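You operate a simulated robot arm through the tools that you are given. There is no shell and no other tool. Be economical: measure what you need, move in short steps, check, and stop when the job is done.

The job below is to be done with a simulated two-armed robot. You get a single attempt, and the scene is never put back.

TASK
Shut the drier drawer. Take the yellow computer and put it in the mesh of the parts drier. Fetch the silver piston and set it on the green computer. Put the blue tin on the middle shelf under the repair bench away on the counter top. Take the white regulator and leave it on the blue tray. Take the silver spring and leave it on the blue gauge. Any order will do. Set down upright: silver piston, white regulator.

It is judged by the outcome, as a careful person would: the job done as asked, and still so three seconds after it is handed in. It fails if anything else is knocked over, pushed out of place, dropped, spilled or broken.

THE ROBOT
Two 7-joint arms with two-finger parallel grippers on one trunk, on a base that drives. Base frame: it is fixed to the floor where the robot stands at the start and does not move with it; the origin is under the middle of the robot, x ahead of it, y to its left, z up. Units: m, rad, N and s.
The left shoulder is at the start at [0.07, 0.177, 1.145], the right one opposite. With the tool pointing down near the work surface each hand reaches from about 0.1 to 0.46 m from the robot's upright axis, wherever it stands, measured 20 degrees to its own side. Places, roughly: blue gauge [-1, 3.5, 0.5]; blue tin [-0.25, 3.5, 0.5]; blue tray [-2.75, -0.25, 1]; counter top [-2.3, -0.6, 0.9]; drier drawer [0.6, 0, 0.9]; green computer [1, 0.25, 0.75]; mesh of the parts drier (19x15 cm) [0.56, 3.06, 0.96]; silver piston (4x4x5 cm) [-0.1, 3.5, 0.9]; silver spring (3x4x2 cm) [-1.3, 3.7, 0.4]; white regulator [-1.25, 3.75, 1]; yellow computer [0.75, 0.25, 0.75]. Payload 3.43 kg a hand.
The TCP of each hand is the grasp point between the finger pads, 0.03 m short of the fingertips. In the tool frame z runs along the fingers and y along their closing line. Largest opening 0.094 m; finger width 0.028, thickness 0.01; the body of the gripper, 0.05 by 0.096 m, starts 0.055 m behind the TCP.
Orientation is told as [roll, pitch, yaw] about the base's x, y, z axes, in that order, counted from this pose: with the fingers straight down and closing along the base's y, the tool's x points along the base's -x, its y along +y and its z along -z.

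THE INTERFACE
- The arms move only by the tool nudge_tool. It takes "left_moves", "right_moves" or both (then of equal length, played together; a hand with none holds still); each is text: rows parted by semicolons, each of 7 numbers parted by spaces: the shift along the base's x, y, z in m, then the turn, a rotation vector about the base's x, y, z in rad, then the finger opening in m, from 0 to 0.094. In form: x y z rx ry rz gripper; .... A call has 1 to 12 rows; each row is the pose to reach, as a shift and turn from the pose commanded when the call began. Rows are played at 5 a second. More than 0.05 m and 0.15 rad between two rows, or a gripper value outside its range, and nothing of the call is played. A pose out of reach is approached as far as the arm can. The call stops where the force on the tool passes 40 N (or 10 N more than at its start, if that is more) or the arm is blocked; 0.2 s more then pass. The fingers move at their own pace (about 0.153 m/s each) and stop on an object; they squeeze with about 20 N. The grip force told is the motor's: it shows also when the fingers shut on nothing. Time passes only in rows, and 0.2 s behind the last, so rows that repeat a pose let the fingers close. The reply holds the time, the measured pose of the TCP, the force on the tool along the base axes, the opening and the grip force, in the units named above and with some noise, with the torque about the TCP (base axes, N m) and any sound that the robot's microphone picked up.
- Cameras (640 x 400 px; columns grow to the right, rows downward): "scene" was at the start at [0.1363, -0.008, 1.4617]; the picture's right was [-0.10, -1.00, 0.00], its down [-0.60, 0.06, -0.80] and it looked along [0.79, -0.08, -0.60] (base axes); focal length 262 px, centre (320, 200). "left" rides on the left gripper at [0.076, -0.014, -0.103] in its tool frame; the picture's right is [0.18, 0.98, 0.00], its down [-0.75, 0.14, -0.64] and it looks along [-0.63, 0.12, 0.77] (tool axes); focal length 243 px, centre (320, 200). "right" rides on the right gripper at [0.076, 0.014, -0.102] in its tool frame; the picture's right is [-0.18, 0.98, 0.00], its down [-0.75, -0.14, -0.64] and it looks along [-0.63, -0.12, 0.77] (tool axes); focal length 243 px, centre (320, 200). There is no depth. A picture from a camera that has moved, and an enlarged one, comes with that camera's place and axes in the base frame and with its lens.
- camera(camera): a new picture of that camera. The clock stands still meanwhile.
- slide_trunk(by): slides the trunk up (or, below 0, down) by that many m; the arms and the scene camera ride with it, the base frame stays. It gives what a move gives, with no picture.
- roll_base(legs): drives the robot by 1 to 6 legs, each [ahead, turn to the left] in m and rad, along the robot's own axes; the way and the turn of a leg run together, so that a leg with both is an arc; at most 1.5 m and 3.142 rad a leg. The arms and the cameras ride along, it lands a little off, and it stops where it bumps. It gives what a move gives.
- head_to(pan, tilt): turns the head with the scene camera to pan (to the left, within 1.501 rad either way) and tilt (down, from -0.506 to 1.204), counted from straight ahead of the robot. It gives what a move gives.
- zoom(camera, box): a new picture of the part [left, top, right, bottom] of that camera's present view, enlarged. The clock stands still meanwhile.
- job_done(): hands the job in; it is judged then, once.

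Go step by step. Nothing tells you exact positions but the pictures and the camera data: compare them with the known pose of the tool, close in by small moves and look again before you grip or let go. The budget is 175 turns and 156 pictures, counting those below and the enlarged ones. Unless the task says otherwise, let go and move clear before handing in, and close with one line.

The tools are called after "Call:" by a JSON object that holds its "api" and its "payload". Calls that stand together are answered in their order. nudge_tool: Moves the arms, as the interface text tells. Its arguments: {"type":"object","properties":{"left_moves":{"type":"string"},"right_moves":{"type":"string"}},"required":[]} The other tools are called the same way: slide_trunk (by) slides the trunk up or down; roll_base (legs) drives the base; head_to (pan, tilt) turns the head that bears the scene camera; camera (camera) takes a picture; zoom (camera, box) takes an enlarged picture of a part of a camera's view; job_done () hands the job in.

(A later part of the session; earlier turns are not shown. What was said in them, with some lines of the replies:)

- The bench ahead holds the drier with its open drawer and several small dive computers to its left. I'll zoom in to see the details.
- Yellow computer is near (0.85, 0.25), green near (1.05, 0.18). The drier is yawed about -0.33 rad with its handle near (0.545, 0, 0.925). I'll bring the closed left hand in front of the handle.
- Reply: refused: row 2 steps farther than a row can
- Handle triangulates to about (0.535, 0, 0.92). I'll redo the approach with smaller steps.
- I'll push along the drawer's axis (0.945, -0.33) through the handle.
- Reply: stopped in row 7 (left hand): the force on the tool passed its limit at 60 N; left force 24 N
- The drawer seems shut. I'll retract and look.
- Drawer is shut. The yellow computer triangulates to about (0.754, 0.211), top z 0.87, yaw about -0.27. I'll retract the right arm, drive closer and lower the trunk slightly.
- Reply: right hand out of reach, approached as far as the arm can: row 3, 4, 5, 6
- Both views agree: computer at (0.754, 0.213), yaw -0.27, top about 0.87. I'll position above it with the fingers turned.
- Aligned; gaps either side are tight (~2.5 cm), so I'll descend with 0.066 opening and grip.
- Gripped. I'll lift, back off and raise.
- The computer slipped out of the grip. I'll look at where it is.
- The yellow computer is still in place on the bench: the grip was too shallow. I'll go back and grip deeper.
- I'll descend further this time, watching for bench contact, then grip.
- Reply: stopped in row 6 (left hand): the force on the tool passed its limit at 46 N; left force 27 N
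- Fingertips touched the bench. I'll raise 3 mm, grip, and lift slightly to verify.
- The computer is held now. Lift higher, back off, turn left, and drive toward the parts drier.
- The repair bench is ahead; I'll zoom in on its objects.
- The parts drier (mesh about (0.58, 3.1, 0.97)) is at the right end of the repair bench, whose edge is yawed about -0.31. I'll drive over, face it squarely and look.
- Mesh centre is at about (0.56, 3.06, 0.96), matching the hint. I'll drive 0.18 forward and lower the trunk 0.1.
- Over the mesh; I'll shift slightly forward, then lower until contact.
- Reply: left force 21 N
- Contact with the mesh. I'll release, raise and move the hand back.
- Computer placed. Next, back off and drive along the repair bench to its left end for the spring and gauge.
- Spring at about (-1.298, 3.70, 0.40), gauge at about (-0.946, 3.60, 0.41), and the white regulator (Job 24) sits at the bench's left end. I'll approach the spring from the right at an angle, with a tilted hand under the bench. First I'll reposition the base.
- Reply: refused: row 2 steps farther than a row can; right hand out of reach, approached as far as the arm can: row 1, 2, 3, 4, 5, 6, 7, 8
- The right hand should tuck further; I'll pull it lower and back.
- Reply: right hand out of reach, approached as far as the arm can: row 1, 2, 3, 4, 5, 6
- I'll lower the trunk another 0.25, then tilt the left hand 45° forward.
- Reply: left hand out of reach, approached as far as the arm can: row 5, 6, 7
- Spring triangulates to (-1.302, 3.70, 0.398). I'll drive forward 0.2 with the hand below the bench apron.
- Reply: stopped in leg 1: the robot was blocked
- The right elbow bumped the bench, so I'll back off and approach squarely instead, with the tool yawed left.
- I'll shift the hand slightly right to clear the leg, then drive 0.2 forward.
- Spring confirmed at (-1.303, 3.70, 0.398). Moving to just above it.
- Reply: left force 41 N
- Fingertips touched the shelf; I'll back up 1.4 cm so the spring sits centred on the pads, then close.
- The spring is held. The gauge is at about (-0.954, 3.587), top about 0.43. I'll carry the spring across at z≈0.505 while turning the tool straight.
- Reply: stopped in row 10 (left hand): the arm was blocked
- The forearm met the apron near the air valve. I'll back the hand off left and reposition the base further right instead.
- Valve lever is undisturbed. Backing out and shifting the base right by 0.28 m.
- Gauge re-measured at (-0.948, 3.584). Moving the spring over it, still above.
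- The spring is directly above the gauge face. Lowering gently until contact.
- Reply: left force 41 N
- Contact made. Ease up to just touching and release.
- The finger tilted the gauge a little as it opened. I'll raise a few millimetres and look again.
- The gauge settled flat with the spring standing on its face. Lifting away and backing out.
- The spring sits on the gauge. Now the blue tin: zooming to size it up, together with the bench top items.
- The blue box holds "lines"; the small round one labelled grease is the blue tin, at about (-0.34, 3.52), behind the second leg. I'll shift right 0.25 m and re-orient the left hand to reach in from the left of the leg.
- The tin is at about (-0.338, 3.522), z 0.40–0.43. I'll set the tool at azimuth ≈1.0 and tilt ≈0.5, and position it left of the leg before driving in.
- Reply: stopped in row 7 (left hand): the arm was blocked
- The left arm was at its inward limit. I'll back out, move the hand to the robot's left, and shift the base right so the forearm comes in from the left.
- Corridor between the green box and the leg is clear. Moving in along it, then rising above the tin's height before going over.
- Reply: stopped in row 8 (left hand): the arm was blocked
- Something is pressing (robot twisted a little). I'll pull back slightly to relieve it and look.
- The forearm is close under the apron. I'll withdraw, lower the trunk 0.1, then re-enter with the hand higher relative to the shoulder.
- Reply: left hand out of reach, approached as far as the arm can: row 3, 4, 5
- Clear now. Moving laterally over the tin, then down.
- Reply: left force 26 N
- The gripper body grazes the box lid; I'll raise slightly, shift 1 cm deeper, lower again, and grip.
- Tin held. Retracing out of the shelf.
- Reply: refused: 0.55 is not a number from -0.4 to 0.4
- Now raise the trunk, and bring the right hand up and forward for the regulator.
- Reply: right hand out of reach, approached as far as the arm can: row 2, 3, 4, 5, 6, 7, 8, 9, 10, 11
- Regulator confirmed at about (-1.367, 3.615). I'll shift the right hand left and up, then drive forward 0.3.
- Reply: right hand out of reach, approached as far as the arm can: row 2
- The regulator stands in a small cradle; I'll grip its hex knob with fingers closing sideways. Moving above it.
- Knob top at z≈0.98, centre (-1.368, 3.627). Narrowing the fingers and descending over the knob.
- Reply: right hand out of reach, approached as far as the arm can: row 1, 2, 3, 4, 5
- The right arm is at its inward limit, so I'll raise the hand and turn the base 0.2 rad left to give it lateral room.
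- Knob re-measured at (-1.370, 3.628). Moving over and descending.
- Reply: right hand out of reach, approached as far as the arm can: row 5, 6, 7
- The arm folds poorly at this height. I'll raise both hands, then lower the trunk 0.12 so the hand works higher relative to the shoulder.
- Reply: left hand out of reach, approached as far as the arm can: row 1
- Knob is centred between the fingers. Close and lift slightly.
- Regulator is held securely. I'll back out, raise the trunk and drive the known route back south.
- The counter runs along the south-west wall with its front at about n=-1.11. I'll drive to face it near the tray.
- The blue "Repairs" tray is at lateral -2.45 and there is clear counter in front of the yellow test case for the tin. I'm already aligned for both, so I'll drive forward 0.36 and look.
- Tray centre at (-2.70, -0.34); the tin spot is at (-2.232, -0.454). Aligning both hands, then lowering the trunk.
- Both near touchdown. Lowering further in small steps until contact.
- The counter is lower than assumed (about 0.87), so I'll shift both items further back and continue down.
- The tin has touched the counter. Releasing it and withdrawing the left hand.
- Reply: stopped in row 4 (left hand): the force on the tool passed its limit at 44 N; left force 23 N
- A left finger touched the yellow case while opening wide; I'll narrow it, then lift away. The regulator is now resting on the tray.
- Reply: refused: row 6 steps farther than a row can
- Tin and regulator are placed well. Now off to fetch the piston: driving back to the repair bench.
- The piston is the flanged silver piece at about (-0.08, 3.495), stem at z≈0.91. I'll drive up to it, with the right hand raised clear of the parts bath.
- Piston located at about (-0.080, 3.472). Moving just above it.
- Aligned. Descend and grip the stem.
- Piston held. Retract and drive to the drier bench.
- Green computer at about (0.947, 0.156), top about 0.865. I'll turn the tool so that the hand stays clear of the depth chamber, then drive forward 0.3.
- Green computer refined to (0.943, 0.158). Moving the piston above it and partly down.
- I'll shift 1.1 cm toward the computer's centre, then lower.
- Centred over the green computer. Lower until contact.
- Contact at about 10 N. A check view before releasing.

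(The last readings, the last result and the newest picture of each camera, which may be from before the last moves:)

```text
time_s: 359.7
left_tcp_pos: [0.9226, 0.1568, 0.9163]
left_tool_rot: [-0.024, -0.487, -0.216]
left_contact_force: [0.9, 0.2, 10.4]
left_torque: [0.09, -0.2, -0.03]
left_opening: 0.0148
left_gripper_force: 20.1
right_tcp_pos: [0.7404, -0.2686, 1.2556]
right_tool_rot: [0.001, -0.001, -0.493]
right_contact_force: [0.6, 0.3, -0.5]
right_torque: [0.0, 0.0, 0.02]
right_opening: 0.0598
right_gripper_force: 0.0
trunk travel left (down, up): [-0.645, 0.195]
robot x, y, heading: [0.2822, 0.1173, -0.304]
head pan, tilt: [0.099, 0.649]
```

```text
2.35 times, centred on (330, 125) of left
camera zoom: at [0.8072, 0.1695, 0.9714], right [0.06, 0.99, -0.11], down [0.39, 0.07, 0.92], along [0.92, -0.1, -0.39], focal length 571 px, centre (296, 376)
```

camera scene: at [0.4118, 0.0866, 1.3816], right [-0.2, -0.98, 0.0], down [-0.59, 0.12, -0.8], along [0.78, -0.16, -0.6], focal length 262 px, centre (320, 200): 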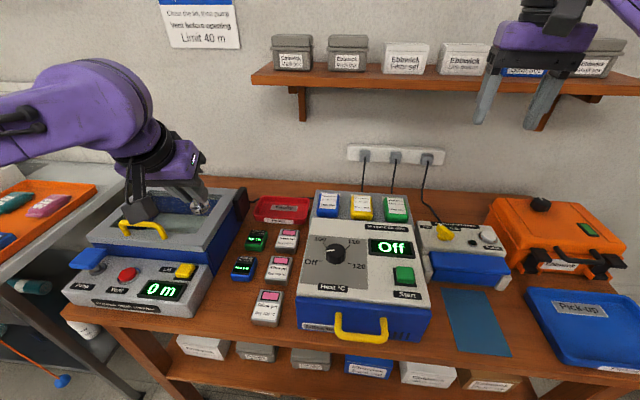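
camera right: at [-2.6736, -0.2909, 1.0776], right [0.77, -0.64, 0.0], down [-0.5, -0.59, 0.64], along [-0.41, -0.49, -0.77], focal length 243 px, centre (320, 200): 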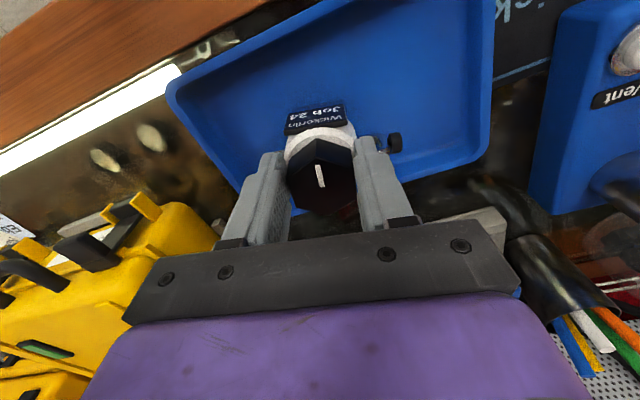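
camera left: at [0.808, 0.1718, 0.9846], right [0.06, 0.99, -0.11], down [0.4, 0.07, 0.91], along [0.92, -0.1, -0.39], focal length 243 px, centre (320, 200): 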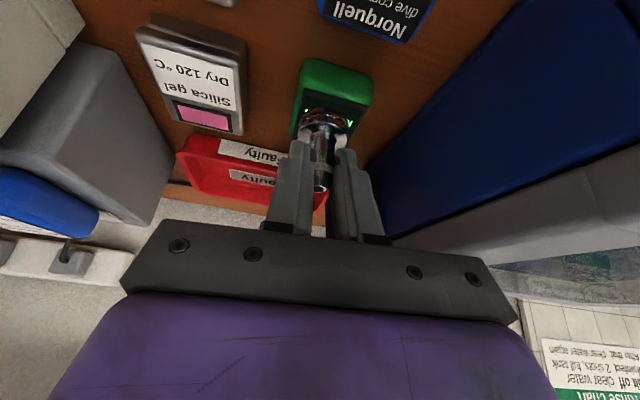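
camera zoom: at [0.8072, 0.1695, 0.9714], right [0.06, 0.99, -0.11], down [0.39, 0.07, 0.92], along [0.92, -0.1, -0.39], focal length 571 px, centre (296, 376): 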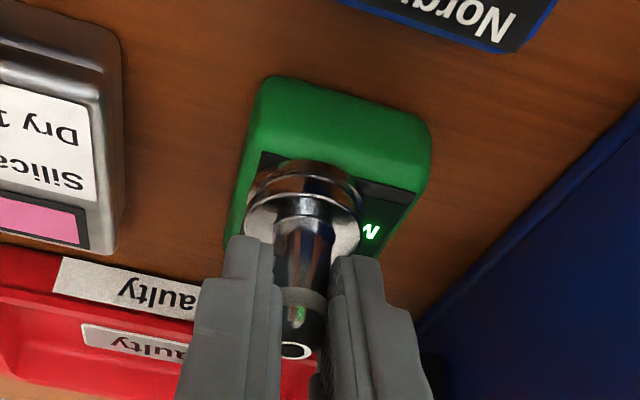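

It's on the top, slightly to one side; I'll adjust 4 mm left, set it down, and release.

Call:
{"api": "nudge_tool", "payload": {"left_moves": "0 0 0.006 0 0 0 0; 0 0.004 0.006 0 0 0 0; 0 0.004 0.002 0 0 0 0; 0 0.004 0.001 0 0 0 0; 0 0.004 0.001 0 0 0 0.025; 0 0.004 0.001 0 0 0 0.04; 0 0.004 0.001 0 0 0 0.04"}}

Call:
{"api": "zoom", "payload": {"camera": "left", "box": [240, 40, 420, 210]}}

```text
time_s: 361.3
left_tcp_pos: [0.9245, 0.1608, 0.9141]
left_tool_rot: [-0.024, -0.48, -0.215]
left_contact_force: [-0.6, 0.1, 0.0]
left_torque: [0.03, -0.01, 0.01]
left_opening: 0.0397
left_gripper_force: 0.0
right_tcp_pos: [0.7427, -0.2714, 1.2548]
right_tool_rot: [0.001, 0.0, -0.495]
right_contact_force: [0.9, -0.5, 0.6]
right_torque: [-0.02, -0.01, 0.0]
right_opening: 0.0601
right_gripper_force: 0.1
trunk travel left (down, up): [-0.645, 0.195]
robot x, y, heading: [0.2812, 0.1186, -0.3]
head pan, tilt: [0.099, 0.649]
```

```text
2.35 times, centred on (330, 125) of left
camera zoom: at [0.8077, 0.1737, 0.9706], right [0.06, 0.99, -0.11], down [0.4, 0.07, 0.91], along [0.92, -0.1, -0.39], focal length 571 px, centre (296, 376)
```

zoom: 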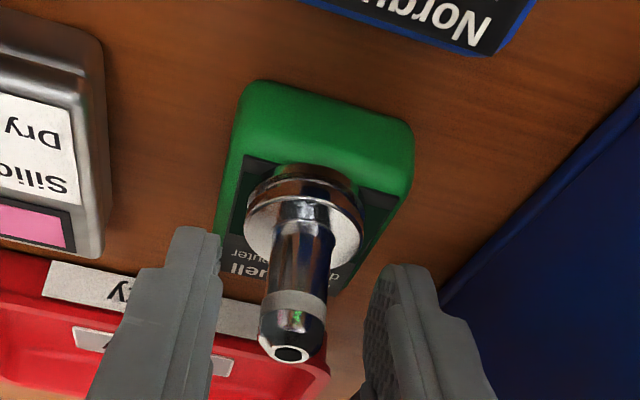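

Standing upright and centred. Raise the hand straight up and withdraw.

Call:
{"api": "nudge_tool", "payload": {"left_moves": "0 0 0.02 0 0 0 0.04; 0 0 0.05 0 0 0 0.04; 0 0 0.09 0 0 0 0.04; 0 0 0.13 0 0 0 0.04; -0.03 0.01 0.17 0 0 0 0.04; -0.07 0.03 0.19 0 0 0 0.04; -0.11 0.05 0.2 0 0 0 0.04"}}

Call:
{"api": "roll_base", "payload": {"legs": [[-0.3, 0]]}}

Call:
{"api": "zoom", "payload": {"camera": "scene", "box": [140, 120, 420, 300]}}

```text
refused: row 5 steps farther than a row can; nothing moved
```

```text
time_s: 363.3
left_tcp_pos: [0.6381, 0.2497, 0.9143]
left_tool_rot: [-0.024, -0.482, -0.217]
left_contact_force: [-0.2, 0.3, 0.5]
left_torque: [-0.04, -0.03, 0.0]
left_opening: 0.0402
left_gripper_force: 0.0
right_tcp_pos: [0.4579, -0.1836, 1.2531]
right_tool_rot: [0.003, 0.001, -0.495]
right_contact_force: [-0.4, 0.2, 0.2]
right_torque: [-0.01, 0.05, 0.01]
right_opening: 0.06
right_gripper_force: 0.0
trunk travel left (down, up): [-0.645, 0.195]
robot x, y, heading: [-0.0079, 0.2036, -0.299]
head pan, tilt: [0.099, 0.649]
```

```text
2.22 times, centred on (280, 210) of scene
camera zoom: at [0.1283, 0.1746, 1.3814], right [-0.2, -0.98, 0.0], down [-0.59, 0.12, -0.8], along [0.78, -0.16, -0.6], focal length 583 px, centre (409, 178)
```

zoom: 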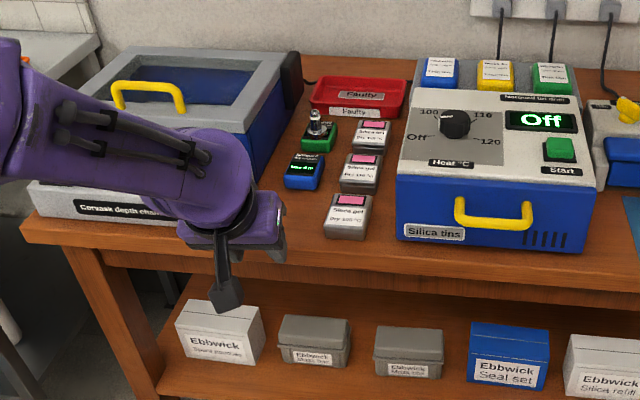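

The lift was refused and the base backed out with the hand still low, but the piston looks untouched. I'll raise the hand and check closely.

Call:
{"api": "nudge_tool", "payload": {"left_moves": "0 0 0.04 0 0 0 0.04; 0 0 0.08 0 0 0 0.04; 0 0 0.12 0 0 0 0.04; 0 0 0.16 0 0 0 0.04; 0 0 0.2 0 0 0 0.04"}}

Call:
{"api": "roll_base", "payload": {"legs": [[-0.1, 0]]}}

Call:
{"api": "zoom", "payload": {"camera": "scene", "box": [180, 130, 340, 230]}}

```text
time_s: 364.5
left_tcp_pos: [0.638, 0.2498, 1.1155]
left_tool_rot: [-0.022, -0.482, -0.216]
left_contact_force: [0.0, -0.2, -0.5]
left_torque: [-0.02, -0.04, 0.02]
left_opening: 0.04
left_gripper_force: 0.0
right_tcp_pos: [0.4566, -0.1813, 1.2531]
right_tool_rot: [0.003, 0.0, -0.493]
right_contact_force: [-0.8, -0.3, -0.7]
right_torque: [-0.03, 0.01, 0.02]
right_opening: 0.06
right_gripper_force: 0.1
trunk travel left (down, up): [-0.645, 0.195]
robot x, y, heading: [-0.0048, 0.2078, -0.304]
head pan, tilt: [0.099, 0.649]
```

```text
time_s: 365.6
left_tcp_pos: [0.5431, 0.2783, 1.1153]
left_tool_rot: [-0.025, -0.482, -0.216]
left_contact_force: [-0.1, 0.3, 0.3]
left_torque: [-0.02, 0.0, -0.01]
left_opening: 0.04
left_gripper_force: 0.1
right_tcp_pos: [0.3621, -0.1532, 1.254]
right_tool_rot: [0.002, 0.0, -0.497]
right_contact_force: [0.0, -0.5, 0.3]
right_torque: [0.02, 0.02, -0.03]
right_opening: 0.06
right_gripper_force: 0.0
trunk travel left (down, up): [-0.645, 0.195]
robot x, y, heading: [-0.1, 0.2351, -0.305]
head pan, tilt: [0.099, 0.649]
```

```text
4.00 times, centred on (260, 180) of scene
camera zoom: at [0.0326, 0.2044, 1.3815], right [-0.2, -0.98, 0.0], down [-0.59, 0.12, -0.8], along [0.78, -0.16, -0.6], focal length 1049 px, centre (560, 280)
```

zoom: 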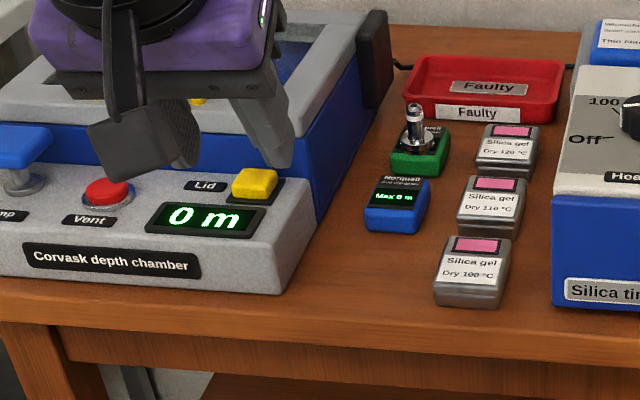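

Everything is in place: the piston stands upright on the green computer, and nothing nearby has moved.

Call:
{"api": "job_done", "payload": {}}

```text
The job is handed in.
```

All six parts of the job are done and handed in: the drawer is shut, and the yellow computer, piston, tin, regulator and spring are all where you asked, with the piston and regulator upright.
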